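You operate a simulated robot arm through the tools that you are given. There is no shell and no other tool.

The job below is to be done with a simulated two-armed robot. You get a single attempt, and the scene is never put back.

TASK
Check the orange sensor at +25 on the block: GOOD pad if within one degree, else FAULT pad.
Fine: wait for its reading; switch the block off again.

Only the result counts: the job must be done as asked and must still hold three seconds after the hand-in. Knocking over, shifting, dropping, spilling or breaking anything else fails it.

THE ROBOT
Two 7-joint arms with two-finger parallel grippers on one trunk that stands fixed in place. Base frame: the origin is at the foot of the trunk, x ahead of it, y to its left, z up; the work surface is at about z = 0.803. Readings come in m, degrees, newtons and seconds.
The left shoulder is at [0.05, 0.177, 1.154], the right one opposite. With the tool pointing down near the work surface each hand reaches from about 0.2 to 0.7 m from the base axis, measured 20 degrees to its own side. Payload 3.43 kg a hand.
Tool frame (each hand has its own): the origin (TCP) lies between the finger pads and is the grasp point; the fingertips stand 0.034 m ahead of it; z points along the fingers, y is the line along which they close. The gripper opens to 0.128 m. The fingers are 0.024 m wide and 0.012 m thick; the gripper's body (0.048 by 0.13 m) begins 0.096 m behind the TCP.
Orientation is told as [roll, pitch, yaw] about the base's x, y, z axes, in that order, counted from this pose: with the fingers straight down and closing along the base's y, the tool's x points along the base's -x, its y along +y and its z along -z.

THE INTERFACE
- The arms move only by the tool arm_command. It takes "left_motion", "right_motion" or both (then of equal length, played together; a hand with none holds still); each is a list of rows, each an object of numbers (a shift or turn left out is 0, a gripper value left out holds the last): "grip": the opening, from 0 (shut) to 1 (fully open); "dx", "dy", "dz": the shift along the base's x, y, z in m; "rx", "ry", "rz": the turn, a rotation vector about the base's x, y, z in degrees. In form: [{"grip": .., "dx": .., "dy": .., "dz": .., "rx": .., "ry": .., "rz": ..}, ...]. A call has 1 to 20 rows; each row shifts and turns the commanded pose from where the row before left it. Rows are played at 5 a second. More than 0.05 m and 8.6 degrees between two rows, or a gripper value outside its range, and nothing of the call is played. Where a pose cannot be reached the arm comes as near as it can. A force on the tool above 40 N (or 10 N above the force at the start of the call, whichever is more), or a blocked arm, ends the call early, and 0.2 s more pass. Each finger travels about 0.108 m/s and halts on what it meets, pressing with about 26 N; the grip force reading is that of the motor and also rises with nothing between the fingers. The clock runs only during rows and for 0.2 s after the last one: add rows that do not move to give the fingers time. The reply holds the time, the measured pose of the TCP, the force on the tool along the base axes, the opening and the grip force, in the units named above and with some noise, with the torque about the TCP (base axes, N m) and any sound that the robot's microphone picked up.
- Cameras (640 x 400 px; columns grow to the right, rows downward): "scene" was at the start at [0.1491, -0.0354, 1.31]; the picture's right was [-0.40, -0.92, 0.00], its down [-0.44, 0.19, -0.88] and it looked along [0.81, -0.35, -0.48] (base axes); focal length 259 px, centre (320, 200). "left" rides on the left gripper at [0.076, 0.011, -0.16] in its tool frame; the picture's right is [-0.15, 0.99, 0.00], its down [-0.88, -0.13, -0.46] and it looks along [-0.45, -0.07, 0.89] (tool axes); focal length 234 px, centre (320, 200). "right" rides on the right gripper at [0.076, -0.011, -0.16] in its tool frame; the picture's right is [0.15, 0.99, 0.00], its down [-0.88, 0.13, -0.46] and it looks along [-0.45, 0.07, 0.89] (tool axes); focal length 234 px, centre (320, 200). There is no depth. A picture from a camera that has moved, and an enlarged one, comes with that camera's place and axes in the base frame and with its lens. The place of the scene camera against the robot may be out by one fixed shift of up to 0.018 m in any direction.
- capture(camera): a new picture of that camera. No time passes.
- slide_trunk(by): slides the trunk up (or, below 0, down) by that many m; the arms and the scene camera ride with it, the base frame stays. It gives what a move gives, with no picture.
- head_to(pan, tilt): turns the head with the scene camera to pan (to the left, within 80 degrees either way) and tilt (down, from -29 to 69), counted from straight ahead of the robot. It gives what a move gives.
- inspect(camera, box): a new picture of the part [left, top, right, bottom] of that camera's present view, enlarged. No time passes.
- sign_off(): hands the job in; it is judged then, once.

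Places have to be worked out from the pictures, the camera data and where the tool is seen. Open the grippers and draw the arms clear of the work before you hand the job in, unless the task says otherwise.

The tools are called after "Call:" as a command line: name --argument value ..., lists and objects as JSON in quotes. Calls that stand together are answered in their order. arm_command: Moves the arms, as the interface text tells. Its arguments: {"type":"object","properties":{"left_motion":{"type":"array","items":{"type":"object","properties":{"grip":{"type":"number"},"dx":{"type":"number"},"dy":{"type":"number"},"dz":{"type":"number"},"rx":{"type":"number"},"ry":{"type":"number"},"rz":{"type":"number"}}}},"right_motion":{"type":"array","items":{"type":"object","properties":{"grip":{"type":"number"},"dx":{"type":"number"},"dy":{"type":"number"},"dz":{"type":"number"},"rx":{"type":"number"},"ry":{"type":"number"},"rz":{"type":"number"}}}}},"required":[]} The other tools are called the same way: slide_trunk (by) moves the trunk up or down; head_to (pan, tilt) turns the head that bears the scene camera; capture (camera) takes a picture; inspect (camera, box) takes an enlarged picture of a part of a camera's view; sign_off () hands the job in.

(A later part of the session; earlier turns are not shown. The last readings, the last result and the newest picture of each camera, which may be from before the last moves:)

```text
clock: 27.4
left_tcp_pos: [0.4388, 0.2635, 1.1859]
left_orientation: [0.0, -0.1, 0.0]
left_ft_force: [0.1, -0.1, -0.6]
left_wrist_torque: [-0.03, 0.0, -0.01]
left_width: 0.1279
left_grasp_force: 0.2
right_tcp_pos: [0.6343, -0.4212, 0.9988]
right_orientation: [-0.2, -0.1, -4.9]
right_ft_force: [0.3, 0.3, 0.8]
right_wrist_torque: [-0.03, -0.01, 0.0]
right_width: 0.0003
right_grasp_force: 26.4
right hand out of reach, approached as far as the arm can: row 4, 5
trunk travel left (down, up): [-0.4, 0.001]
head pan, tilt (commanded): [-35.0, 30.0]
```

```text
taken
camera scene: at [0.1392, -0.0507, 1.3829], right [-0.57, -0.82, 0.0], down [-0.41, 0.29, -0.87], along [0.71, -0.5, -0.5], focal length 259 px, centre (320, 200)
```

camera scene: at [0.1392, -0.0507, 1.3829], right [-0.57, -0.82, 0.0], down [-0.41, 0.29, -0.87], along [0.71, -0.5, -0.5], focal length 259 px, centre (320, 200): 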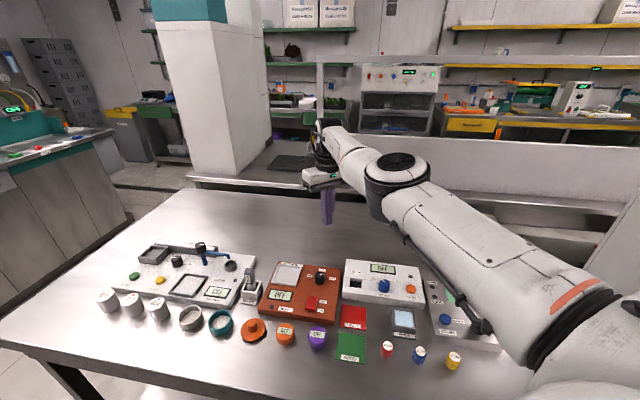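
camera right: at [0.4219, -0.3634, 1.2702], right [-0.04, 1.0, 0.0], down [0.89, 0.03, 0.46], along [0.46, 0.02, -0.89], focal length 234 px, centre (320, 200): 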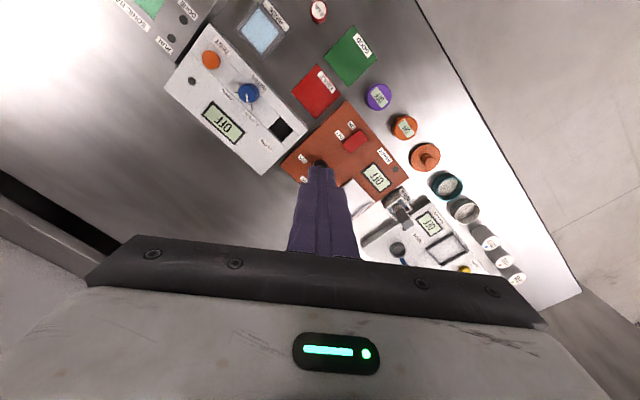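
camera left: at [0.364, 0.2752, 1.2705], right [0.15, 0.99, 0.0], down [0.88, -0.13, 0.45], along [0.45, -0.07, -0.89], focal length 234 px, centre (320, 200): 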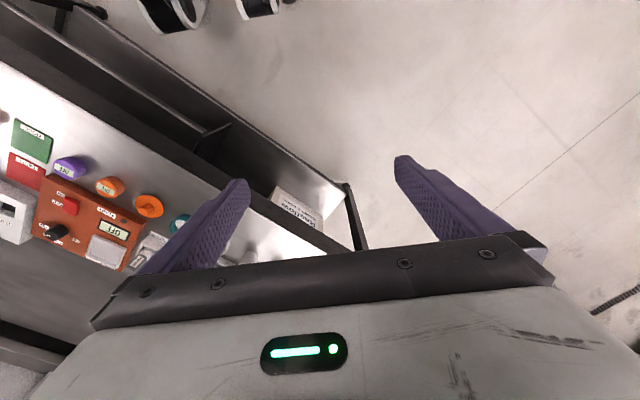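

The arm is now straight with the elbow apparently crossed to the outer side. I'll retract inwards a bit and see which way the elbow bends.

Call:
arm_command --right_motion '[{"dx": -0.02, "dy": 0.015}, {"dx": -0.02, "dy": 0.015}, {"dx": -0.02, "dy": 0.015}, {}]'

Call:
capture --camera "scene"

```text
clock: 28.4
left_tcp_pos: [0.4387, 0.2625, 1.1864]
left_orientation: [0.0, 0.1, 0.1]
left_ft_force: [-0.8, 0.4, 0.5]
left_wrist_torque: [0.03, 0.04, 0.0]
left_width: 0.1279
left_grasp_force: 0.0
right_tcp_pos: [0.573, -0.3775, 0.9967]
right_orientation: [-0.1, -0.1, -4.8]
right_ft_force: [0.3, -0.1, -0.4]
right_wrist_torque: [0.03, 0.03, 0.02]
right_width: 0.0
right_grasp_force: 25.8
trunk travel left (down, up): [-0.4, 0.001]
head pan, tilt (commanded): [-35.0, 30.0]
```

```text
taken
camera scene: at [0.1399, -0.0514, 1.3827], right [-0.57, -0.82, 0.0], down [-0.41, 0.29, -0.87], along [0.71, -0.5, -0.5], focal length 259 px, centre (320, 200)
```

scene: 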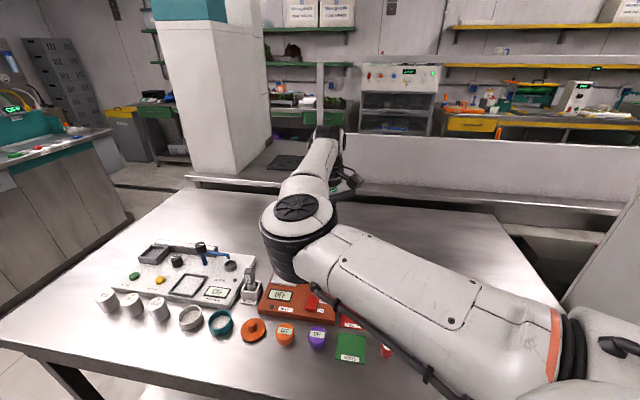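

It came back on the same side. I'll stretch again and push the command well past the reach several times so that the elbow passes through straight.

Call:
arm_command --right_motion '[{"dx": 0.036, "dy": -0.027}, {"dx": 0.036, "dy": -0.027}, {"dx": 0.04, "dy": -0.03}, {"dx": 0.04, "dy": -0.03}, {"dx": 0.04, "dy": -0.03}, {"dx": 0.04, "dy": -0.03}, {}]'

Call:
capture --camera "scene"

```text
clock: 30.0
left_tcp_pos: [0.4403, 0.2631, 1.1854]
left_orientation: [0.0, 0.1, 0.1]
left_ft_force: [0.7, 0.5, 0.5]
left_wrist_torque: [0.02, 0.01, -0.02]
left_width: 0.1279
left_grasp_force: 0.1
right_tcp_pos: [0.6284, -0.4416, 0.9959]
right_orientation: [-0.1, -0.1, -5.0]
right_ft_force: [-0.5, -1.2, 0.0]
right_wrist_torque: [-0.01, -0.01, 0.01]
right_width: 0.0001
right_grasp_force: 26.1
right hand out of reach, approached as far as the arm can: row 2, 3, 4, 5, 6
trunk travel left (down, up): [-0.4, 0.001]
head pan, tilt (commanded): [-35.0, 30.0]
```

```text
taken
camera scene: at [0.1397, -0.0512, 1.3828], right [-0.57, -0.82, 0.0], down [-0.41, 0.29, -0.87], along [0.71, -0.5, -0.5], focal length 259 px, centre (320, 200)
```

scene: 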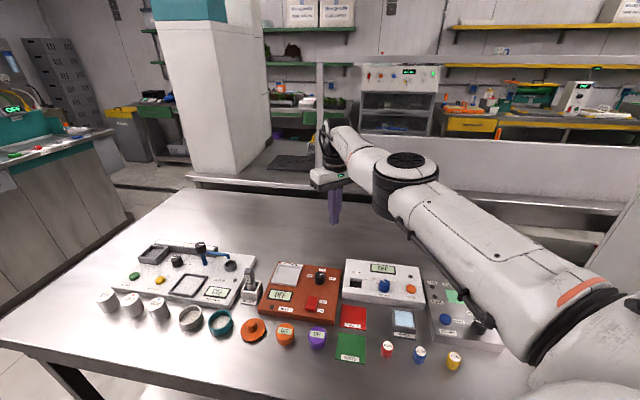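

Now I'll retract a little again and check the elbow side.

Call:
arm_command --right_motion '[{"dx": -0.016, "dy": 0.012}, {"dx": -0.016, "dy": 0.012}, {}]'

Call:
capture --camera "scene"

```text
clock: 30.8
left_tcp_pos: [0.4393, 0.262, 1.1861]
left_orientation: [-0.1, 0.1, 0.2]
left_ft_force: [0.0, -0.6, -0.9]
left_wrist_torque: [-0.01, 0.01, -0.01]
left_width: 0.1279
left_grasp_force: 0.0
right_tcp_pos: [0.5946, -0.4173, 0.9934]
right_orientation: [-0.3, -0.1, -4.9]
right_ft_force: [0.5, -0.4, -0.8]
right_wrist_torque: [0.0, 0.02, -0.01]
right_width: 0.0
right_grasp_force: 26.4
trunk travel left (down, up): [-0.4, 0.001]
head pan, tilt (commanded): [-35.0, 30.0]
```

```text
taken
camera scene: at [0.1397, -0.0513, 1.3828], right [-0.57, -0.82, 0.0], down [-0.41, 0.29, -0.87], along [0.71, -0.5, -0.5], focal length 259 px, centre (320, 200)
```

scene: 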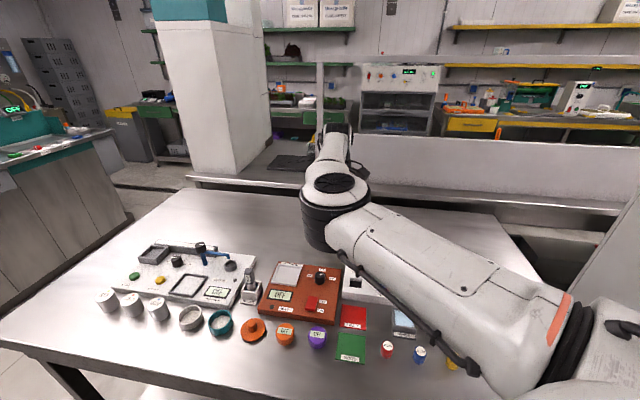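

Same side again. Near full stretch a sideways sweep makes the elbow joint itself rotate through straight, so I'll go right at reduced radius, stretch, then sweep counter-clockwise along the reach boundary (all at z≈1.0, above everything).

Call:
arm_command --right_motion '[{"dx": -0.021, "dy": -0.0326, "dz": 0.005}, {"dx": -0.021, "dy": -0.0326, "dz": 0.005}, {"dx": -0.021, "dy": -0.0326}, {"dx": -0.021, "dy": -0.0326}, {"dx": -0.021, "dy": -0.0326}, {"dx": 0.033, "dy": -0.03}, {"dx": 0.0296, "dy": 0.0353}, {"dx": 0.0271, "dy": 0.0372}, {"dx": 0.0244, "dy": 0.0391}, {"dx": 0.0216, "dy": 0.0407}, {"dx": 0.0187, "dy": 0.0421}, {"dx": 0.0158, "dy": 0.0432}, {"dx": 0.0127, "dy": 0.0443}, {}]'

Call:
capture --camera "scene"

```text
clock: 33.8
left_tcp_pos: [0.44, 0.2641, 1.1858]
left_orientation: [0.0, 0.1, 0.1]
left_ft_force: [-1.0, -0.1, -0.6]
left_wrist_torque: [-0.01, 0.01, -0.01]
left_width: 0.1282
left_grasp_force: 0.0
right_tcp_pos: [0.6513, -0.3513, 1.0077]
right_orientation: [-0.2, -0.1, -5.0]
right_ft_force: [-0.7, 0.5, 1.0]
right_wrist_torque: [0.0, 0.0, 0.01]
right_width: 0.0001
right_grasp_force: 26.3
right hand out of reach, approached as far as the arm can: row 11, 12, 13
trunk travel left (down, up): [-0.4, 0.001]
head pan, tilt (commanded): [-35.0, 30.0]
```

```text
taken
camera scene: at [0.1398, -0.0508, 1.3828], right [-0.57, -0.82, 0.0], down [-0.41, 0.29, -0.87], along [0.71, -0.5, -0.5], focal length 259 px, centre (320, 200)
```

scene: 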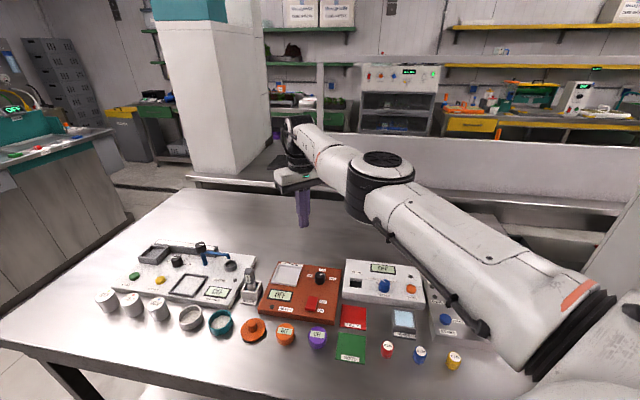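

Near straight now at azimuth −16°. I'll retract slightly with continued +y motion and see which way it bends.

Call:
arm_command --right_motion '[{"dx": -0.005, "dy": 0.025}, {"dx": -0.02, "dy": 0.02}, {}]'

Call:
capture --camera "scene"

```text
clock: 34.6
left_tcp_pos: [0.4399, 0.2636, 1.185]
left_orientation: [0.0, 0.1, 0.1]
left_ft_force: [0.1, 0.3, 0.8]
left_wrist_torque: [-0.03, 0.0, 0.04]
left_width: 0.1282
left_grasp_force: 0.0
right_tcp_pos: [0.626, -0.3071, 1.0069]
right_orientation: [-0.2, -0.2, -4.9]
right_ft_force: [0.3, -0.1, -0.4]
right_wrist_torque: [0.0, 0.0, 0.02]
right_width: 0.0
right_grasp_force: 26.3
trunk travel left (down, up): [-0.4, 0.001]
head pan, tilt (commanded): [-35.0, 30.0]
```

```text
taken
camera scene: at [0.1399, -0.0514, 1.3827], right [-0.57, -0.82, 0.0], down [-0.41, 0.29, -0.87], along [0.71, -0.5, -0.5], focal length 259 px, centre (320, 200)
```

scene: 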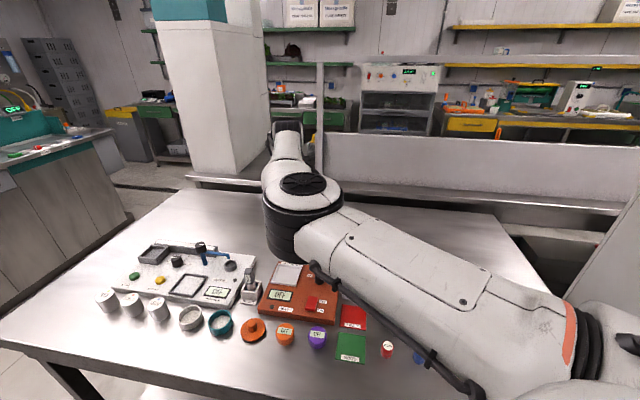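

Still the same side. A tool-yaw turn at full stretch loads the elbow joint directly, so I'll turn the yaw to −45 here, stretch out, then rotate +72° at full stretch while pushing slightly outward.

Call:
arm_command --right_motion '[{"rz": -8}, {"rz": -8}, {"rz": -8}, {"rz": -8}, {"rz": -8}, {"dx": 0.03, "dy": -0.007}, {"dx": 0.03, "dy": -0.007}, {"dx": 0.01, "dy": -0.002, "rz": 8}, {"dx": 0.01, "dy": -0.002, "rz": 8}, {"dx": 0.01, "dy": -0.002, "rz": 8}, {"dx": 0.01, "dy": -0.002, "rz": 8}, {"dx": 0.01, "dy": -0.002, "rz": 8}, {"dx": 0.01, "dy": -0.002, "rz": 8}, {"dx": 0.01, "dy": -0.002, "rz": 8}, {"dx": 0.01, "dy": -0.002, "rz": 8}, {"dx": 0.01, "dy": -0.002, "rz": 8}, {}]'

Call:
capture --camera "scene"

```text
clock: 38.2
left_tcp_pos: [0.4384, 0.2629, 1.1869]
left_orientation: [0.1, 0.1, 0.0]
left_ft_force: [0.3, -0.1, -0.1]
left_wrist_torque: [0.0, -0.01, 0.02]
left_width: 0.1281
left_grasp_force: 0.0
right_tcp_pos: [0.6415, -0.3578, 0.9948]
right_orientation: [-0.3, 1.9, 31.5]
right_ft_force: [0.3, 0.0, 0.4]
right_wrist_torque: [0.0, 0.02, -0.04]
right_width: 0.0
right_grasp_force: 26.1
right hand out of reach, approached as far as the arm can: row 3, 4, 5, 6, 7
trunk travel left (down, up): [-0.4, 0.001]
head pan, tilt (commanded): [-35.0, 30.0]
```

```text
taken
camera scene: at [0.1397, -0.0509, 1.3828], right [-0.57, -0.82, 0.0], down [-0.41, 0.29, -0.87], along [0.71, -0.5, -0.5], focal length 259 px, centre (320, 200)
```

scene: 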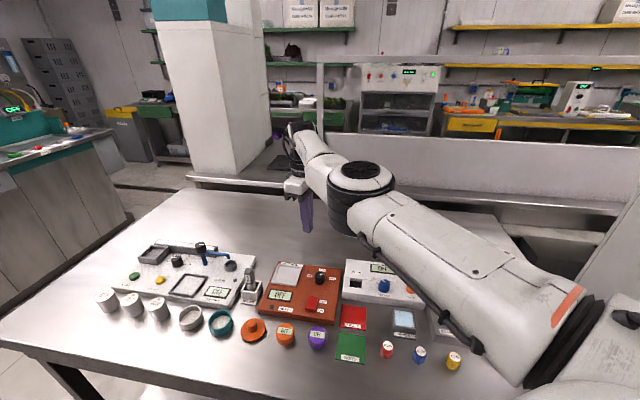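

Several early yaw rows were limited, but the later +72° turn at full stretch was carried out. I'll retract a little and look again.

Call:
arm_command --right_motion '[{"dx": -0.024, "dy": 0.008}, {"dx": -0.024, "dy": 0.008}, {}]'

Call:
capture --camera "scene"

```text
clock: 39.0
left_tcp_pos: [0.4397, 0.2621, 1.1865]
left_orientation: [0.0, 0.0, 0.2]
left_ft_force: [0.2, -1.3, 0.2]
left_wrist_torque: [-0.03, 0.03, 0.05]
left_width: 0.1281
left_grasp_force: 0.2
right_tcp_pos: [0.5927, -0.3424, 0.9955]
right_orientation: [-0.3, 2.0, 31.5]
right_ft_force: [0.1, 0.1, -0.5]
right_wrist_torque: [0.01, 0.0, 0.01]
right_width: 0.0
right_grasp_force: 25.9
trunk travel left (down, up): [-0.4, 0.001]
head pan, tilt (commanded): [-35.0, 30.0]
```

```text
taken
camera scene: at [0.1398, -0.0512, 1.3828], right [-0.57, -0.82, 0.0], down [-0.41, 0.29, -0.87], along [0.71, -0.5, -0.5], focal length 259 px, centre (320, 200)
```

scene: 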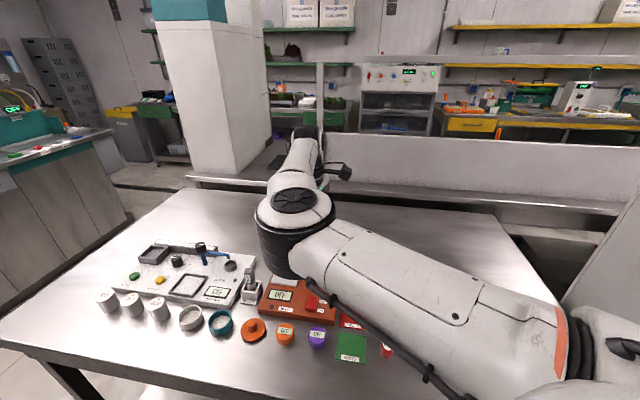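

The data fit a second limit: the last wrist joint is at its end in this posture, which keeps the elbow from crossing. I'll stretch again and rotate the yaw far counter-clockwise at full stretch to free that joint and push the elbow across.

Call:
arm_command --right_motion '[{"rx": 1.3, "ry": -1.55}, {"dx": 0.033, "dy": -0.01}, {"dx": 0.033, "dy": -0.01}, {"dx": 0.004, "dy": -0.001, "rz": 8.4}, {"dx": 0.004, "dy": -0.001, "rz": 8.4}, {"dx": 0.004, "dy": -0.001, "rz": 8.4}, {"dx": 0.004, "dy": -0.001, "rz": 8.4}, {"dx": 0.004, "dy": -0.001, "rz": 8.4}, {"dx": 0.004, "dy": -0.001, "rz": 8.4}, {"dx": 0.004, "dy": -0.001, "rz": 8.4}, {"dx": 0.004, "dy": -0.001, "rz": 8.4}, {"dx": 0.004, "dy": -0.001, "rz": 8.4}, {"dx": 0.004, "dy": -0.001, "rz": 8.4}, {"dx": 0.004, "dy": -0.001, "rz": 8.4}, {"dx": 0.004, "dy": -0.001, "rz": 8.4}, {}]'

Call:
capture --camera "scene"

```text
clock: 42.4
left_tcp_pos: [0.4399, 0.2629, 1.1859]
left_orientation: [0.0, -0.1, 0.0]
left_ft_force: [0.3, -0.1, -0.2]
left_wrist_torque: [-0.02, -0.01, -0.03]
left_width: 0.1277
left_grasp_force: 0.0
right_tcp_pos: [0.65, -0.3597, 0.9952]
right_orientation: [-0.1, -0.1, 132.3]
right_ft_force: [-0.3, 0.3, -0.1]
right_wrist_torque: [0.01, 0.01, 0.01]
right_width: 0.0
right_grasp_force: 26.0
right hand out of reach, approached as far as the arm can: row 3, 5, 6, 7, 8, 9, 10, 11, 12, 13, 14, 15
trunk travel left (down, up): [-0.4, 0.001]
head pan, tilt (commanded): [-35.0, 30.0]
```

```text
taken
camera scene: at [0.1396, -0.0514, 1.3828], right [-0.57, -0.82, 0.0], down [-0.41, 0.29, -0.87], along [0.71, -0.5, -0.5], focal length 259 px, centre (320, 200)
```

scene: 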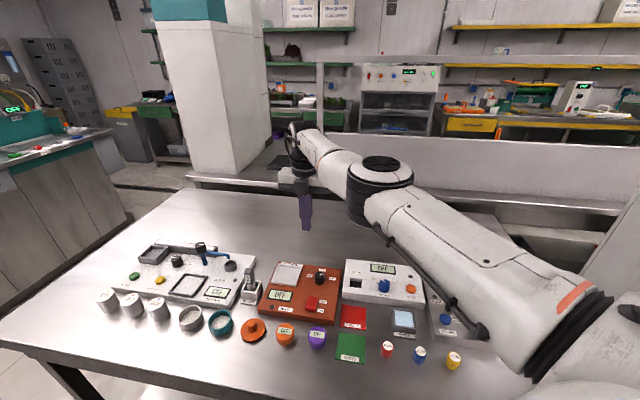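

Yaw now +132 with the wrist free. I'll sweep counter-clockwise along the reach boundary and then retract slightly.

Call:
arm_command --right_motion '[{"dx": 0.0285, "dy": 0.0377, "dz": 0.01}, {"dx": 0.012, "dy": 0.044}, {"dx": 0.009, "dy": 0.045}, {"dx": 0.006, "dy": 0.045}, {"dx": 0.003, "dy": 0.045}, {}]'

Call:
capture --camera "scene"

Call:
arm_command --right_motion '[{"dx": -0.025}, {"dx": -0.025}, {}]'

Call:
capture --camera "scene"

```text
clock: 43.8
left_tcp_pos: [0.4381, 0.2616, 1.1852]
left_orientation: [0.0, 0.1, 0.1]
left_ft_force: [0.3, -0.3, 0.5]
left_wrist_torque: [0.0, 0.03, 0.0]
left_width: 0.1281
left_grasp_force: 0.1
right_tcp_pos: [0.6527, -0.1412, 1.0028]
right_orientation: [0.0, -0.1, 132.3]
right_ft_force: [-0.4, -0.2, -0.5]
right_wrist_torque: [0.03, 0.04, 0.02]
right_width: 0.0
right_grasp_force: 26.0
right hand out of reach, approached as far as the arm can: row 1, 3, 4, 5
trunk travel left (down, up): [-0.4, 0.001]
head pan, tilt (commanded): [-35.0, 30.0]
```

```text
taken
camera scene: at [0.1397, -0.0517, 1.3827], right [-0.57, -0.82, 0.0], down [-0.41, 0.29, -0.87], along [0.71, -0.5, -0.5], focal length 259 px, centre (320, 200)
```

scene: 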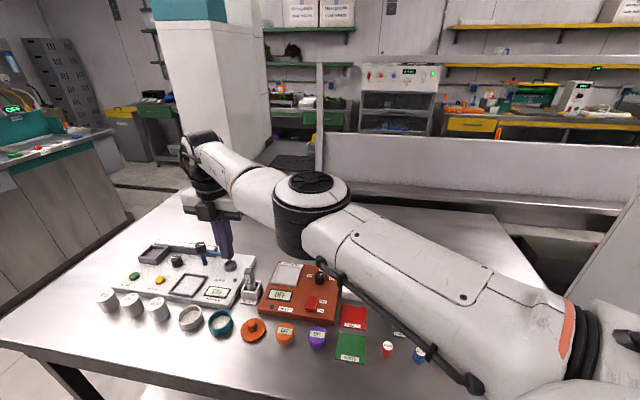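

```text
clock: 44.6
left_tcp_pos: [0.4399, 0.2633, 1.1861]
left_orientation: [0.0, 0.1, 0.1]
left_ft_force: [-0.1, -0.6, 0.1]
left_wrist_torque: [0.0, -0.02, 0.02]
left_width: 0.1279
left_grasp_force: 0.1
right_tcp_pos: [0.6463, -0.1439, 1.0036]
right_orientation: [0.0, -0.1, 131.8]
right_ft_force: [0.5, -0.4, 0.0]
right_wrist_torque: [0.02, -0.01, 0.0]
right_width: 0.0
right_grasp_force: 26.1
right hand out of reach, approached as far as the arm can: row 1, 2
trunk travel left (down, up): [-0.4, 0.001]
head pan, tilt (commanded): [-35.0, 30.0]
```

```text
taken
camera scene: at [0.1397, -0.0517, 1.3828], right [-0.57, -0.82, 0.0], down [-0.41, 0.29, -0.87], along [0.71, -0.5, -0.5], focal length 259 px, centre (320, 200)
```

scene: 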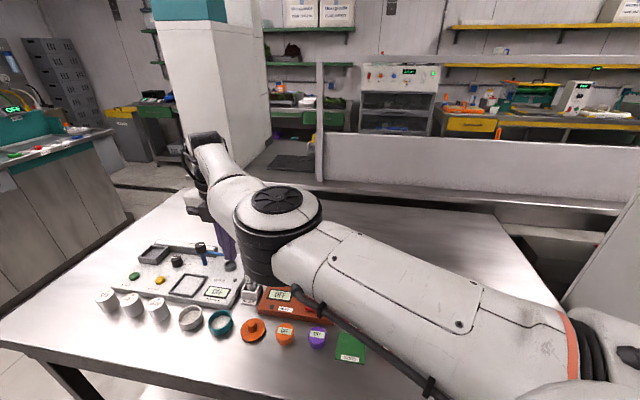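

The retract here was refused too, although the arm is long, so it seems to be the upper arm's inward swing that is limited. I'll take views from other head angles to triangulate the elbow.

Call:
head_to --pan 10 --tilt 30

Call:
capture --camera "scene"

Call:
head_to --pan -70 --tilt 20

Call:
capture --camera "scene"

```text
clock: 45.7
left_tcp_pos: [0.4402, 0.2634, 1.1863]
left_orientation: [0.1, 0.1, 0.1]
left_ft_force: [-1.0, 0.5, -0.4]
left_wrist_torque: [0.02, 0.03, 0.05]
left_width: 0.128
left_grasp_force: 0.0
right_tcp_pos: [0.6451, -0.1439, 1.0036]
right_orientation: [0.0, -0.1, 131.8]
right_ft_force: [0.2, 0.7, 0.0]
right_wrist_torque: [-0.01, -0.02, 0.02]
right_width: 0.0
right_grasp_force: 26.1
trunk travel left (down, up): [-0.4, 0.001]
head pan, tilt (commanded): [10.0, 30.0]
```

```text
taken
camera scene: at [0.1547, 0.0163, 1.3828], right [0.17, -0.98, 0.0], down [-0.49, -0.09, -0.87], along [0.85, 0.15, -0.5], focal length 259 px, centre (320, 200)
```

scene: 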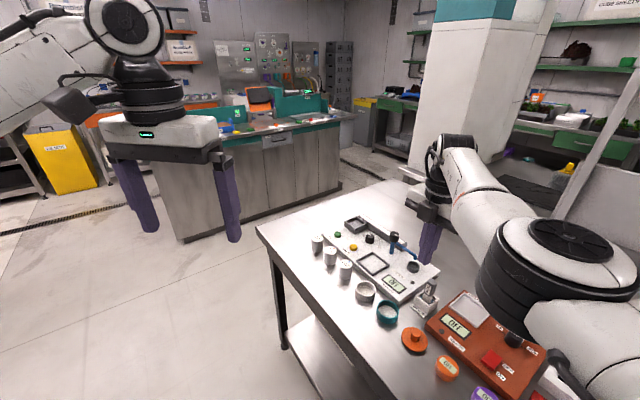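

```text
clock: 47.2
left_tcp_pos: [0.4396, 0.2624, 1.1864]
left_orientation: [0.1, -0.1, 0.1]
left_ft_force: [0.1, -0.1, 0.2]
left_wrist_torque: [0.02, -0.03, 0.01]
left_width: 0.1278
left_grasp_force: 0.0
right_tcp_pos: [0.6451, -0.1447, 1.0047]
right_orientation: [0.0, -0.2, 131.8]
right_ft_force: [-0.1, -0.9, 0.1]
right_wrist_torque: [0.01, 0.02, 0.0]
right_width: 0.0002
right_grasp_force: 26.2
trunk travel left (down, up): [-0.4, 0.001]
head pan, tilt (commanded): [-70.0, 20.0]
```

```text
taken
camera scene: at [0.0975, -0.0868, 1.3989], right [-0.94, -0.34, 0.0], down [-0.12, 0.32, -0.94], along [0.32, -0.88, -0.34], focal length 259 px, centre (320, 200)
```

scene: 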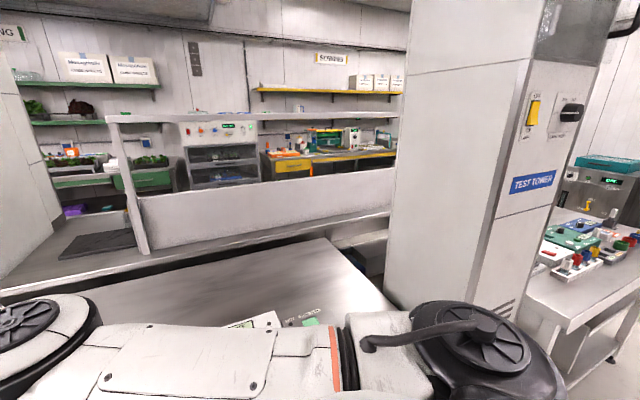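

The elbow is at about (0.333,-0.14), so the upper arm is at its inward swing limit (~100° from the side axis), and the elbow must bend outward instead. I'll go back to azimuth −20° with moderate bend, turn the yaw back to ~+14, ready for a gentle stretch.

Call:
arm_command --right_motion '[{"dx": -0.002, "dy": -0.047, "rz": -8.4}, {"dx": -0.006, "dy": -0.047, "rz": -8.4}, {"dx": -0.009, "dy": -0.047, "rz": -8.4}, {"dx": -0.011, "dy": -0.047, "rz": -8.4}, {"dx": -0.013, "dy": -0.047, "rz": -8.4}, {"rz": -8.4}, {"rz": -8.4}, {"rz": -8.4}, {"rz": -8.4}, {"rz": -8.4}, {"rz": -8.4}, {"rz": -8.4}, {"rz": -8.4}, {"rz": -8.4}, {}]'

Call:
head_to --pan -35 --tilt 30

Call:
capture --camera "scene"

```text
clock: 50.4
left_tcp_pos: [0.4406, 0.264, 1.1857]
left_orientation: [0.0, 0.0, 0.1]
left_ft_force: [0.1, 0.9, 0.8]
left_wrist_torque: [-0.01, 0.01, -0.02]
left_width: 0.128
left_grasp_force: 0.1
right_tcp_pos: [0.6009, -0.3756, 1.0045]
right_orientation: [0.1, -0.2, 14.5]
right_ft_force: [0.0, 0.1, -0.2]
right_wrist_torque: [0.0, -0.01, 0.0]
right_width: 0.0
right_grasp_force: 25.9
trunk travel left (down, up): [-0.4, 0.001]
head pan, tilt (commanded): [-70.0, 20.0]
```

```text
clock: 51.4
left_tcp_pos: [0.4397, 0.2631, 1.185]
left_orientation: [0.0, 0.0, 0.1]
left_ft_force: [0.5, -0.5, 0.5]
left_wrist_torque: [0.01, -0.01, -0.02]
left_width: 0.1281
left_grasp_force: 0.0
right_tcp_pos: [0.6001, -0.377, 1.0051]
right_orientation: [-0.1, -0.1, 14.7]
right_ft_force: [-0.5, -0.3, -0.4]
right_wrist_torque: [0.05, 0.0, -0.01]
right_width: 0.0
right_grasp_force: 26.3
trunk travel left (down, up): [-0.4, 0.001]
head pan, tilt (commanded): [-35.0, 30.0]
```

```text
taken
camera scene: at [0.1396, -0.0512, 1.3828], right [-0.57, -0.82, 0.0], down [-0.41, 0.29, -0.87], along [0.71, -0.5, -0.5], focal length 259 px, centre (320, 200)
```

scene: 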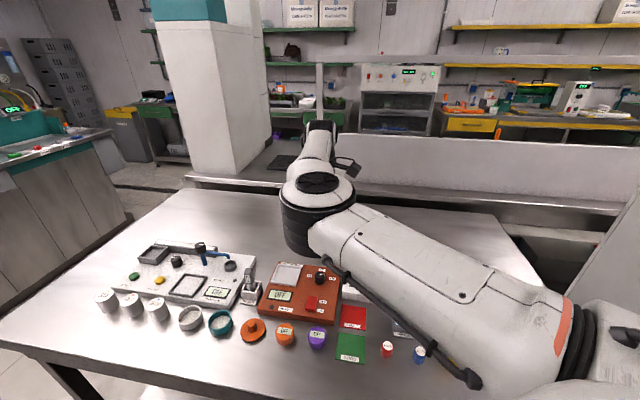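

Now a gentle stretch (few mm per row near the end), followed by pure counter-clockwise yaw with no outward push.

Call:
arm_command --right_motion '[{"dx": 0.017, "dy": -0.006}, {"dx": 0.017, "dy": -0.006}, {"dx": 0.0028, "dy": -0.001}, {"dx": 0.0028, "dy": -0.001}, {"dx": 0.0028, "dy": -0.001}, {"dx": 0.0028, "dy": -0.001}, {"dx": 0.0028, "dy": -0.001}, {"dx": 0.0028, "dy": -0.001}, {"rz": 8.4}, {"rz": 8.4}, {"rz": 8.4}, {"rz": 8.4}, {"rz": 8.4}, {"rz": 8.4}, {"rz": 8.4}, {"rz": 8.4}, {}]'

Call:
capture --camera "scene"

```text
clock: 55.0
left_tcp_pos: [0.4397, 0.2642, 1.1856]
left_orientation: [0.0, 0.0, 0.0]
left_ft_force: [-0.9, 0.6, -1.1]
left_wrist_torque: [0.0, -0.01, 0.0]
left_width: 0.128
left_grasp_force: 0.1
right_tcp_pos: [0.6409, -0.3927, 1.0057]
right_orientation: [0.0, -0.1, 81.9]
right_ft_force: [0.5, 0.2, -0.9]
right_wrist_torque: [-0.01, 0.0, 0.01]
right_width: 0.0
right_grasp_force: 26.0
right hand out of reach, approached as far as the arm can: row 6, 7, 9
trunk travel left (down, up): [-0.4, 0.001]
head pan, tilt (commanded): [-35.0, 30.0]
```

```text
taken
camera scene: at [0.1397, -0.0512, 1.3828], right [-0.57, -0.82, 0.0], down [-0.41, 0.29, -0.87], along [0.71, -0.5, -0.5], focal length 259 px, centre (320, 200)
```

scene: 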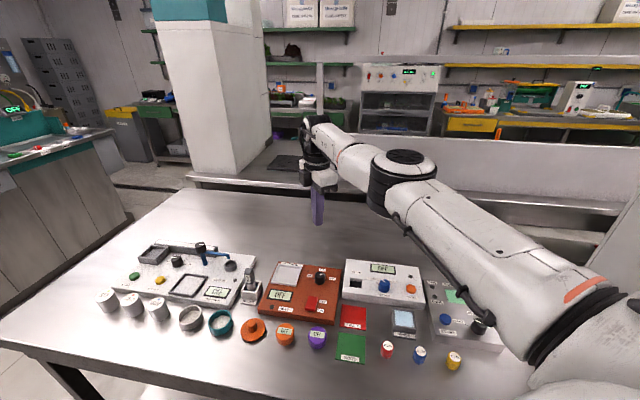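

The elbow now looks further to the right than in the earlier stretched poses at this azimuth — possibly crossed. I'll retract gently and check.

Call:
arm_command --right_motion '[{"dx": -0.005, "dy": 0.002}, {"dx": -0.0094, "dy": 0.0034}, {"dx": -0.0094, "dy": 0.0034}, {"dx": -0.0094, "dy": 0.0034}, {}]'

Call:
capture --camera "scene"

```text
clock: 56.2
left_tcp_pos: [0.4389, 0.2634, 1.1865]
left_orientation: [0.0, 0.1, 0.2]
left_ft_force: [0.5, 0.2, 0.0]
left_wrist_torque: [-0.02, 0.04, 0.02]
left_width: 0.1279
left_grasp_force: 0.0
right_tcp_pos: [0.642, -0.3922, 1.0059]
right_orientation: [0.0, -0.1, 81.7]
right_ft_force: [-1.5, -0.6, 0.1]
right_wrist_torque: [0.02, 0.0, 0.01]
right_width: 0.0
right_grasp_force: 26.0
right hand out of reach, approached as far as the arm can: row 1, 2, 3, 4
trunk travel left (down, up): [-0.4, 0.001]
head pan, tilt (commanded): [-35.0, 30.0]
```

```text
taken
camera scene: at [0.1397, -0.0512, 1.3828], right [-0.57, -0.82, 0.0], down [-0.41, 0.29, -0.87], along [0.71, -0.5, -0.5], focal length 259 px, centre (320, 200)
```

scene: 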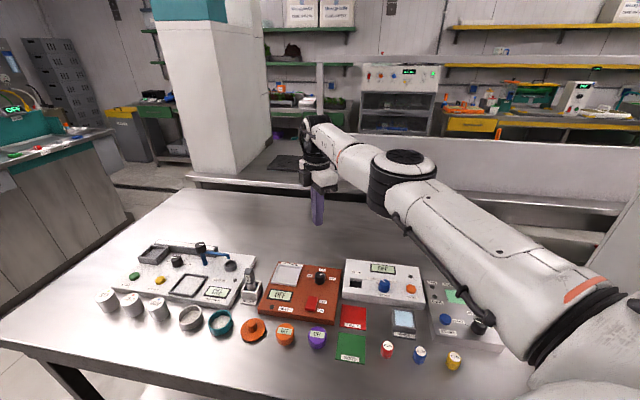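

Retraction is refused because the elbow joint is now at its straight-side stop: it bends one way only. So the elbow has to be swung upward instead; carrying the hand around a large loop (low sweep inward, up, high sweep outward, down) with matching yaw should rotate the elbow upward. First I back off the stop and go to azimuth −8° low.

Call:
arm_command --right_motion '[{"rz": -8.4}, {"dx": -0.006, "dy": 0.02, "rz": -8.4}, {"dx": -0.004, "dy": 0.028, "rz": -8.4}, {"dx": 0.003, "dy": 0.04, "rz": -8.4}, {"dx": 0.006, "dy": 0.044}, {}]'

Call:
capture --camera "scene"

```text
clock: 57.6
left_tcp_pos: [0.439, 0.2625, 1.1853]
left_orientation: [0.1, 0.1, 0.1]
left_ft_force: [0.3, -0.3, -0.3]
left_wrist_torque: [0.02, 0.03, 0.01]
left_width: 0.1282
left_grasp_force: 0.1
right_tcp_pos: [0.6605, -0.2634, 1.0052]
right_orientation: [0.0, -0.2, 48.1]
right_ft_force: [0.6, 0.4, -0.5]
right_wrist_torque: [0.02, 0.02, -0.03]
right_width: 0.0001
right_grasp_force: 25.8
right hand out of reach, approached as far as the arm can: row 2, 3
trunk travel left (down, up): [-0.4, 0.001]
head pan, tilt (commanded): [-35.0, 30.0]
```

```text
taken
camera scene: at [0.1396, -0.052, 1.3828], right [-0.57, -0.82, 0.0], down [-0.41, 0.29, -0.87], along [0.71, -0.5, -0.5], focal length 259 px, centre (320, 200)
```

scene: 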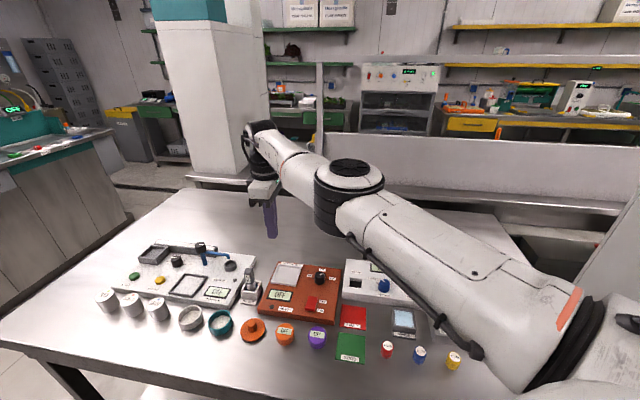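

At azimuth −8°, off the stop. Now the upward leg of the loop.

Call:
arm_command --right_motion '[{"dx": 0.0, "dy": 0.0, "dz": 0.0419}, {"dx": -0.0022, "dy": 0.0003, "dz": 0.0418}, {"dx": -0.0055, "dy": 0.0007, "dz": 0.0416}, {"dx": -0.008, "dy": 0.0011, "dz": 0.0411}, {"dx": -0.0108, "dy": 0.0015, "dz": 0.0404}, {"dx": -0.0137, "dy": 0.0019, "dz": 0.0396}, {"dx": -0.0163, "dy": 0.0023, "dz": 0.0386}, {"dx": -0.019, "dy": 0.0026, "dz": 0.0373}, {"dx": -0.0214, "dy": 0.003, "dz": 0.0359}, {"dx": -0.0238, "dy": 0.0033, "dz": 0.0343}, {"dx": -0.0262, "dy": 0.0037, "dz": 0.0325}, {"dx": -0.0282, "dy": 0.004, "dz": 0.0307}, {}]'

Call:
capture --camera "scene"

```text
clock: 60.4
left_tcp_pos: [0.439, 0.2637, 1.1848]
left_orientation: [0.0, 0.1, 0.0]
left_ft_force: [-0.6, 0.6, 0.7]
left_wrist_torque: [-0.01, -0.01, 0.02]
left_width: 0.1278
left_grasp_force: 0.1
right_tcp_pos: [0.444, -0.2451, 1.4097]
right_orientation: [-0.1, -0.1, 48.2]
right_ft_force: [1.1, -0.4, -0.1]
right_wrist_torque: [-0.01, 0.03, 0.01]
right_width: 0.0
right_grasp_force: 25.9
right hand out of reach, approached as far as the arm can: row 1, 3, 5, 7, 9, 10, 11, 12
trunk travel left (down, up): [-0.4, 0.001]
head pan, tilt (commanded): [-35.0, 30.0]
```

```text
taken
camera scene: at [0.1404, -0.0513, 1.3826], right [-0.57, -0.82, 0.0], down [-0.41, 0.29, -0.87], along [0.71, -0.5, -0.5], focal length 259 px, centre (320, 200)
```

scene: 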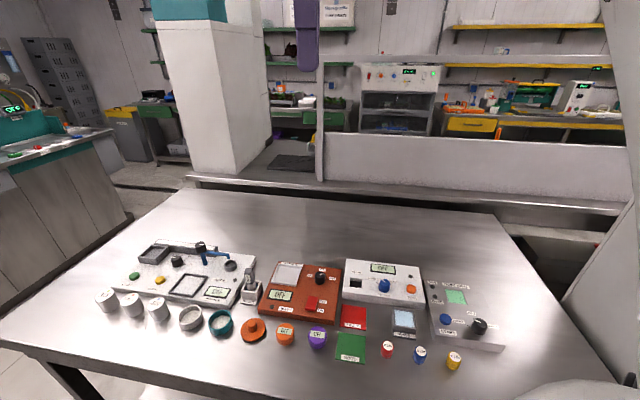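

A clear view of the whole bench appears with the arm up; I'll grab close-ups while here, then do the high outward sweep with counter-clockwise yaw.

Call:
inspect --camera "scene" --box '[220, 240, 380, 370]'

Call:
arm_command --right_motion '[{"dx": -0.0067, "dy": -0.0359, "rz": 8.4}, {"dx": -0.01, "dy": -0.0352, "rz": 8.4}, {"dx": -0.0131, "dy": -0.0342, "rz": 8.4}, {"dx": -0.0161, "dy": -0.0328, "rz": 8.4}, {"dx": -0.0191, "dy": -0.0312, "rz": 8.4}, {"dx": -0.0218, "dy": -0.0294, "rz": 8.4}, {"dx": -0.0244, "dy": -0.0273, "rz": 8.4}, {"dx": -0.0267, "dy": -0.0249, "rz": 8.4}, {}]'

Call:
head_to --pan -60 --tilt 0

Call:
capture --camera "scene"

```text
3.08 times, centred on (300, 305) of scene
camera zoom: at [0.1404, -0.0513, 1.3826], right [-0.57, -0.82, 0.0], down [-0.41, 0.29, -0.87], along [0.71, -0.5, -0.5], focal length 796 px, centre (382, -123)
```

zoom: 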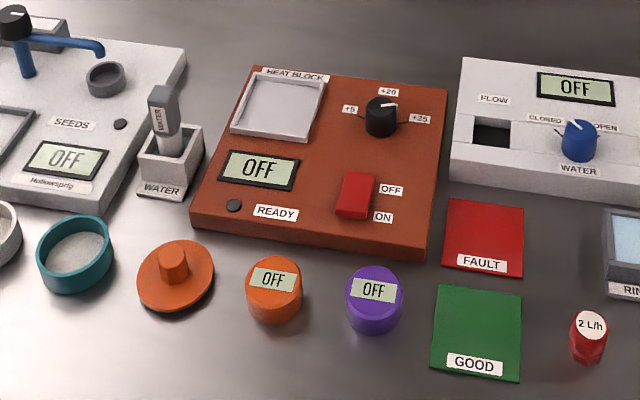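

```text
clock: 62.4
left_tcp_pos: [0.4393, 0.2628, 1.1853]
left_orientation: [0.0, 0.2, 0.0]
left_ft_force: [0.2, 0.2, 0.2]
left_wrist_torque: [0.0, 0.03, 0.0]
left_width: 0.128
left_grasp_force: 0.1
right_tcp_pos: [0.3049, -0.4954, 1.4131]
right_orientation: [0.1, -0.1, 115.5]
right_ft_force: [0.5, -0.5, 0.0]
right_wrist_torque: [0.01, -0.01, -0.03]
right_width: 0.0
right_grasp_force: 25.8
trunk travel left (down, up): [-0.4, 0.001]
head pan, tilt (commanded): [-35.0, 30.0]
```

```text
clock: 63.4
left_tcp_pos: [0.4388, 0.2631, 1.1858]
left_orientation: [0.0, 0.1, 0.0]
left_ft_force: [-0.8, -0.2, -0.3]
left_wrist_torque: [0.0, -0.01, 0.0]
left_width: 0.1281
left_grasp_force: 0.1
right_tcp_pos: [0.3041, -0.4956, 1.4115]
right_orientation: [0.0, 0.0, 115.4]
right_ft_force: [0.5, 0.3, 0.3]
right_wrist_torque: [-0.03, -0.04, 0.02]
right_width: 0.0
right_grasp_force: 25.9
trunk travel left (down, up): [-0.4, 0.001]
head pan, tilt (commanded): [-60.0, 0.0]
```

```text
taken
camera scene: at [0.1106, -0.0773, 1.4311], right [-0.87, -0.5, 0.0], down [0.0, 0.0, -1.0], along [0.5, -0.87, 0.0], focal length 259 px, centre (320, 200)
```

scene: 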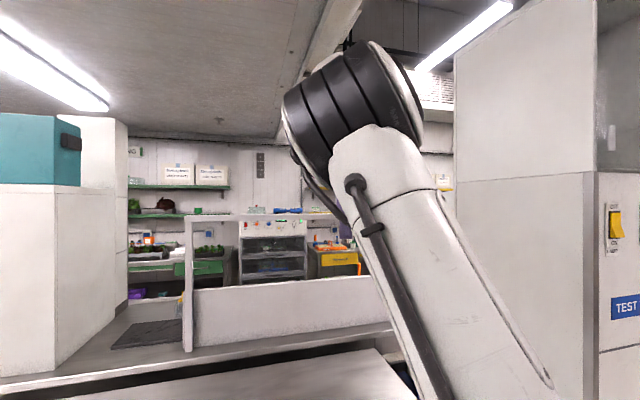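

The elbow's axis has clearly tilted the right way. Next: the downward leg at azimuth −51°.

Call:
arm_command --right_motion '[{"dx": 0.0166, "dy": -0.0205, "dz": -0.0325}, {"dx": 0.0151, "dy": -0.0186, "dz": -0.0343}, {"dx": 0.0136, "dy": -0.0168, "dz": -0.0359}, {"dx": 0.012, "dy": -0.0148, "dz": -0.0373}, {"dx": 0.0103, "dy": -0.0127, "dz": -0.0386}, {"dx": 0.0086, "dy": -0.0106, "dz": -0.0396}, {"dx": 0.0068, "dy": -0.0084, "dz": -0.0404}, {"dx": 0.005, "dy": -0.0062, "dz": -0.0411}, {"dx": 0.0032, "dy": -0.004, "dz": -0.0416}, {"dx": 0.0014, "dy": -0.0017, "dz": -0.0418}, {"dz": -0.03}, {}]'

Call:
head_to --pan -50 --tilt 20

Call:
capture --camera "scene"

```text
clock: 66.0
left_tcp_pos: [0.4397, 0.2648, 1.1862]
left_orientation: [0.0, 0.0, 0.0]
left_ft_force: [1.4, -0.5, -0.3]
left_wrist_torque: [-0.01, 0.0, -0.06]
left_width: 0.128
left_grasp_force: 0.0
right_tcp_pos: [0.3981, -0.6123, 0.998]
right_orientation: [0.0, -0.1, 115.5]
right_ft_force: [0.2, -0.1, -0.3]
right_wrist_torque: [0.0, -0.02, 0.0]
right_width: 0.0001
right_grasp_force: 26.4
trunk travel left (down, up): [-0.4, 0.001]
head pan, tilt (commanded): [-60.0, 0.0]
```

```text
clock: 66.8
left_tcp_pos: [0.439, 0.2642, 1.1845]
left_orientation: [-0.1, 0.0, 0.0]
left_ft_force: [0.2, 0.4, 0.8]
left_wrist_torque: [0.0, -0.01, 0.0]
left_width: 0.128
left_grasp_force: 0.1
right_tcp_pos: [0.3981, -0.612, 0.998]
right_orientation: [-0.1, -0.1, 115.4]
right_ft_force: [-0.1, 1.0, 0.0]
right_wrist_torque: [0.01, -0.02, 0.01]
right_width: 0.0
right_grasp_force: 25.9
trunk travel left (down, up): [-0.4, 0.001]
head pan, tilt (commanded): [-50.0, 20.0]
```

```text
taken
camera scene: at [0.1254, -0.0706, 1.3989], right [-0.77, -0.64, 0.0], down [-0.22, 0.26, -0.94], along [0.6, -0.72, -0.34], focal length 259 px, centre (320, 200)
```

scene: 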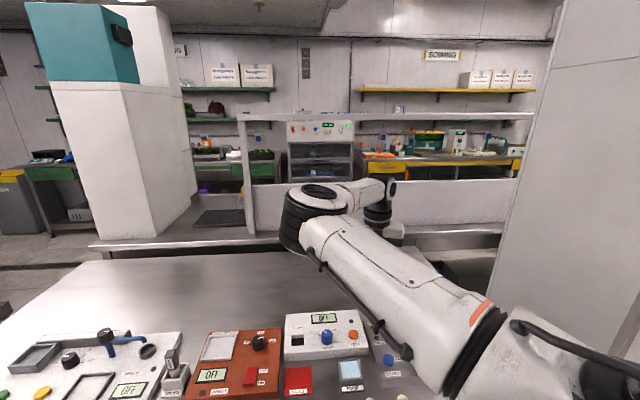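

The loop's down leg is complete. Now the low inward sweep with clockwise yaw to close the loop.

Call:
arm_command --right_motion '[{"dx": 0.03, "dy": 0.004, "rz": -8.4}, {"dx": 0.032, "dy": 0.007, "rz": -8.4}, {"dx": 0.032, "dy": 0.033, "rz": -8.4}, {"dx": 0.029, "dy": 0.036, "rz": -8.4}, {"dx": 0.0266, "dy": 0.038, "rz": -8.4}, {"dx": 0.0234, "dy": 0.04, "rz": -8.4}, {"dx": 0.02, "dy": 0.042, "rz": -8.4}, {"dx": 0.017, "dy": 0.043, "rz": -8.4}, {"dx": 0.013, "dy": 0.044}, {"dx": 0.01, "dy": 0.046}, {}]'

Call:
head_to --pan -35 --tilt 30

Call:
capture --camera "scene"

```text
clock: 69.2
left_tcp_pos: [0.4399, 0.2626, 1.1845]
left_orientation: [0.1, -0.2, 0.1]
left_ft_force: [-0.5, 0.1, -0.5]
left_wrist_torque: [0.01, -0.01, -0.03]
left_width: 0.1281
left_grasp_force: 0.0
right_tcp_pos: [0.6296, -0.2766, 0.9972]
right_orientation: [0.0, -0.1, 48.3]
right_ft_force: [0.7, 0.2, -0.3]
right_wrist_torque: [-0.04, -0.01, 0.04]
right_width: 0.0
right_grasp_force: 26.4
trunk travel left (down, up): [-0.4, 0.001]
head pan, tilt (commanded): [-50.0, 20.0]
```

```text
clock: 70.0
left_tcp_pos: [0.4402, 0.2629, 1.1856]
left_orientation: [0.0, 0.0, 0.0]
left_ft_force: [-0.3, -0.4, -0.1]
left_wrist_torque: [0.0, -0.01, 0.0]
left_width: 0.1281
left_grasp_force: 0.1
right_tcp_pos: [0.6303, -0.277, 0.9974]
right_orientation: [0.0, -0.1, 48.1]
right_ft_force: [-0.6, 0.2, -0.1]
right_wrist_torque: [0.04, 0.0, -0.01]
right_width: 0.0
right_grasp_force: 26.3
trunk travel left (down, up): [-0.4, 0.001]
head pan, tilt (commanded): [-35.0, 30.0]
```

```text
taken
camera scene: at [0.1396, -0.0513, 1.3828], right [-0.57, -0.82, 0.0], down [-0.41, 0.29, -0.87], along [0.71, -0.5, -0.5], focal length 259 px, centre (320, 200)
```

scene: 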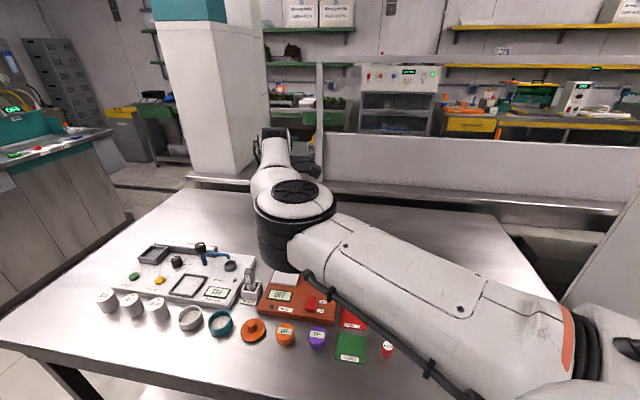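

The loop did not shift the elbow (the arm keeps its roll). Elbow "out" can instead be reached by carrying the wrist out to the robot's right, over the shoulder axis and down past it, so the elbow swings over the top. First I go out to the right at a safe height with yaw towards +90.

Call:
arm_command --right_motion '[{"dx": -0.0258, "dy": -0.0372, "dz": 0.02, "rz": 4.7}, {"dx": -0.0258, "dy": -0.0372, "dz": 0.02, "rz": 4.7}, {"dx": -0.0258, "dy": -0.0372, "dz": 0.02, "rz": 4.7}, {"dx": -0.0258, "dy": -0.0372, "dz": 0.02, "rz": 4.7}, {"dx": -0.0258, "dy": -0.0372, "dz": 0.02, "rz": 4.7}, {"dx": -0.0258, "dy": -0.0372, "dz": 0.02, "rz": 4.7}, {"dx": -0.0258, "dy": -0.0372, "dz": 0.02, "rz": 4.7}, {"dx": -0.0258, "dy": -0.0372, "dz": 0.02, "rz": 4.7}, {"dx": -0.0258, "dy": -0.0372, "dz": 0.02, "rz": 4.7}, {}]'

Call:
head_to --pan -75 --tilt 25

Call:
capture --camera "scene"

Call:
capture --camera "right"

```text
clock: 72.2
left_tcp_pos: [0.4397, 0.2641, 1.1856]
left_orientation: [0.0, 0.2, 0.0]
left_ft_force: [0.0, -0.2, 0.2]
left_wrist_torque: [-0.01, 0.0, -0.02]
left_width: 0.1282
left_grasp_force: 0.0
right_tcp_pos: [0.3981, -0.6154, 1.1775]
right_orientation: [0.1, 0.0, 90.6]
right_ft_force: [0.8, 0.4, -0.4]
right_wrist_torque: [-0.01, 0.03, -0.02]
right_width: 0.0
right_grasp_force: 26.2
trunk travel left (down, up): [-0.4, 0.001]
head pan, tilt (commanded): [-35.0, 30.0]
```

```text
clock: 73.2
left_tcp_pos: [0.4388, 0.2629, 1.1861]
left_orientation: [0.0, 0.0, 0.0]
left_ft_force: [-0.2, -0.2, 0.0]
left_wrist_torque: [-0.04, 0.01, -0.02]
left_width: 0.1277
left_grasp_force: 0.0
right_tcp_pos: [0.3979, -0.6164, 1.1761]
right_orientation: [-0.1, 0.0, 90.5]
right_ft_force: [-0.9, -0.2, -0.4]
right_wrist_torque: [0.02, -0.06, -0.01]
right_width: 0.0002
right_grasp_force: 26.6
trunk travel left (down, up): [-0.4, 0.001]
head pan, tilt (commanded): [-75.0, 25.0]
```

```text
taken
camera scene: at [0.0895, -0.0883, 1.3908], right [-0.97, -0.26, 0.0], down [-0.11, 0.41, -0.91], along [0.24, -0.88, -0.42], focal length 259 px, centre (320, 200)
```

scene: 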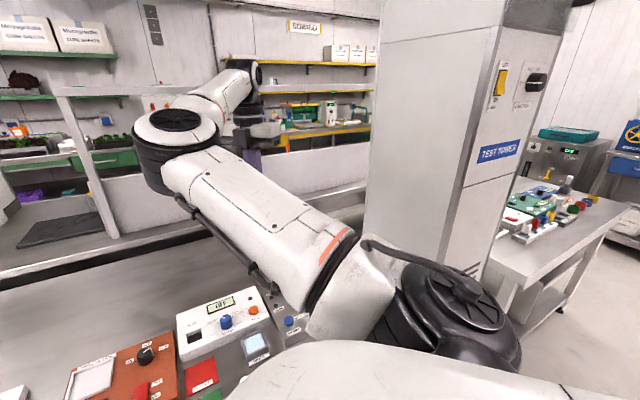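

```text
taken
camera right: at [0.4094, -0.6919, 1.336], right [-0.99, -0.16, 0.0], down [-0.14, 0.88, 0.46], along [-0.07, 0.45, -0.89], focal length 234 px, centre (320, 200)
```

right: 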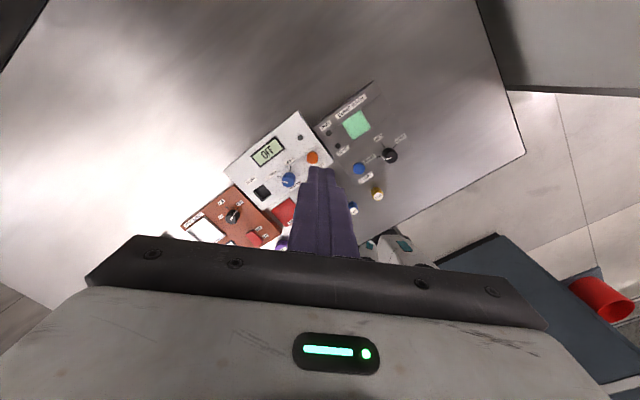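

The view shows the shoulder joint and free space to the robot's right (tower further back). I'll carry the hand toward above the shoulder axis in two halves.

Call:
arm_command --right_motion '[{"dx": -0.0435, "dy": -0.003, "dz": 0.012}, {"dx": -0.0435, "dy": -0.003, "dz": 0.012}, {"dx": -0.0435, "dy": -0.003, "dz": 0.012}, {"dx": -0.0435, "dy": -0.003, "dz": 0.012}, {}]'

Call:
capture --camera "scene"

```text
clock: 74.4
left_tcp_pos: [0.4398, 0.2624, 1.1858]
left_orientation: [0.0, 0.1, 0.0]
left_ft_force: [-0.4, -0.5, -0.6]
left_wrist_torque: [0.03, -0.01, 0.01]
left_width: 0.1278
left_grasp_force: 0.0
right_tcp_pos: [0.2233, -0.6249, 1.2258]
right_orientation: [0.0, -0.1, 90.5]
right_ft_force: [0.3, 0.7, 0.8]
right_wrist_torque: [-0.01, -0.01, -0.01]
right_width: 0.0
right_grasp_force: 26.0
trunk travel left (down, up): [-0.4, 0.001]
head pan, tilt (commanded): [-75.0, 25.0]
```

```text
taken
camera scene: at [0.0898, -0.0883, 1.3907], right [-0.97, -0.26, 0.0], down [-0.11, 0.41, -0.91], along [0.23, -0.88, -0.42], focal length 259 px, centre (320, 200)
```

scene: 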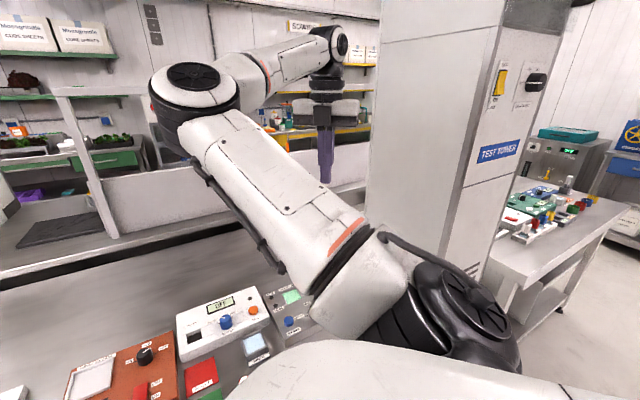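

Moving as predicted. Second half, to above the shoulder axis.

Call:
arm_command --right_motion '[{"dx": -0.0433, "dy": -0.003, "dz": 0.01}, {"dx": -0.0433, "dy": -0.003, "dz": 0.01}, {"dx": -0.0433, "dy": -0.003, "dz": 0.01}, {"dx": -0.0433, "dy": -0.003, "dz": 0.01}, {}]'

Call:
capture --camera "scene"

```text
clock: 75.6
left_tcp_pos: [0.439, 0.2632, 1.1852]
left_orientation: [-0.1, 0.1, 0.0]
left_ft_force: [-0.2, 0.7, -0.1]
left_wrist_torque: [0.05, -0.05, -0.02]
left_width: 0.128
left_grasp_force: 0.1
right_tcp_pos: [0.0532, -0.6354, 1.2664]
right_orientation: [0.0, -0.1, 90.5]
right_ft_force: [-0.1, 0.5, -0.2]
right_wrist_torque: [-0.02, -0.01, -0.01]
right_width: 0.0001
right_grasp_force: 26.8
trunk travel left (down, up): [-0.4, 0.001]
head pan, tilt (commanded): [-75.0, 25.0]
```

```text
taken
camera scene: at [0.09, -0.0883, 1.3907], right [-0.97, -0.26, 0.0], down [-0.11, 0.41, -0.91], along [0.23, -0.88, -0.42], focal length 259 px, centre (320, 200)
```

scene: 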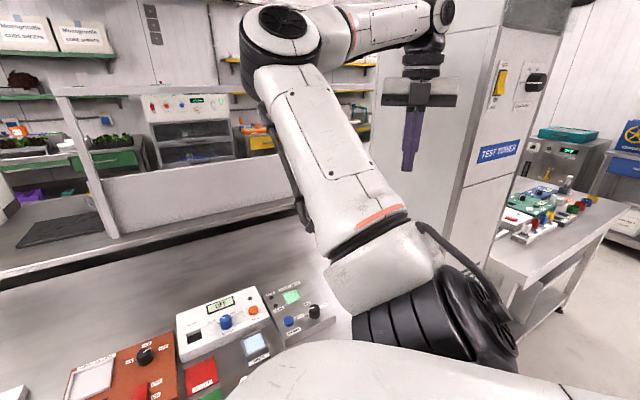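

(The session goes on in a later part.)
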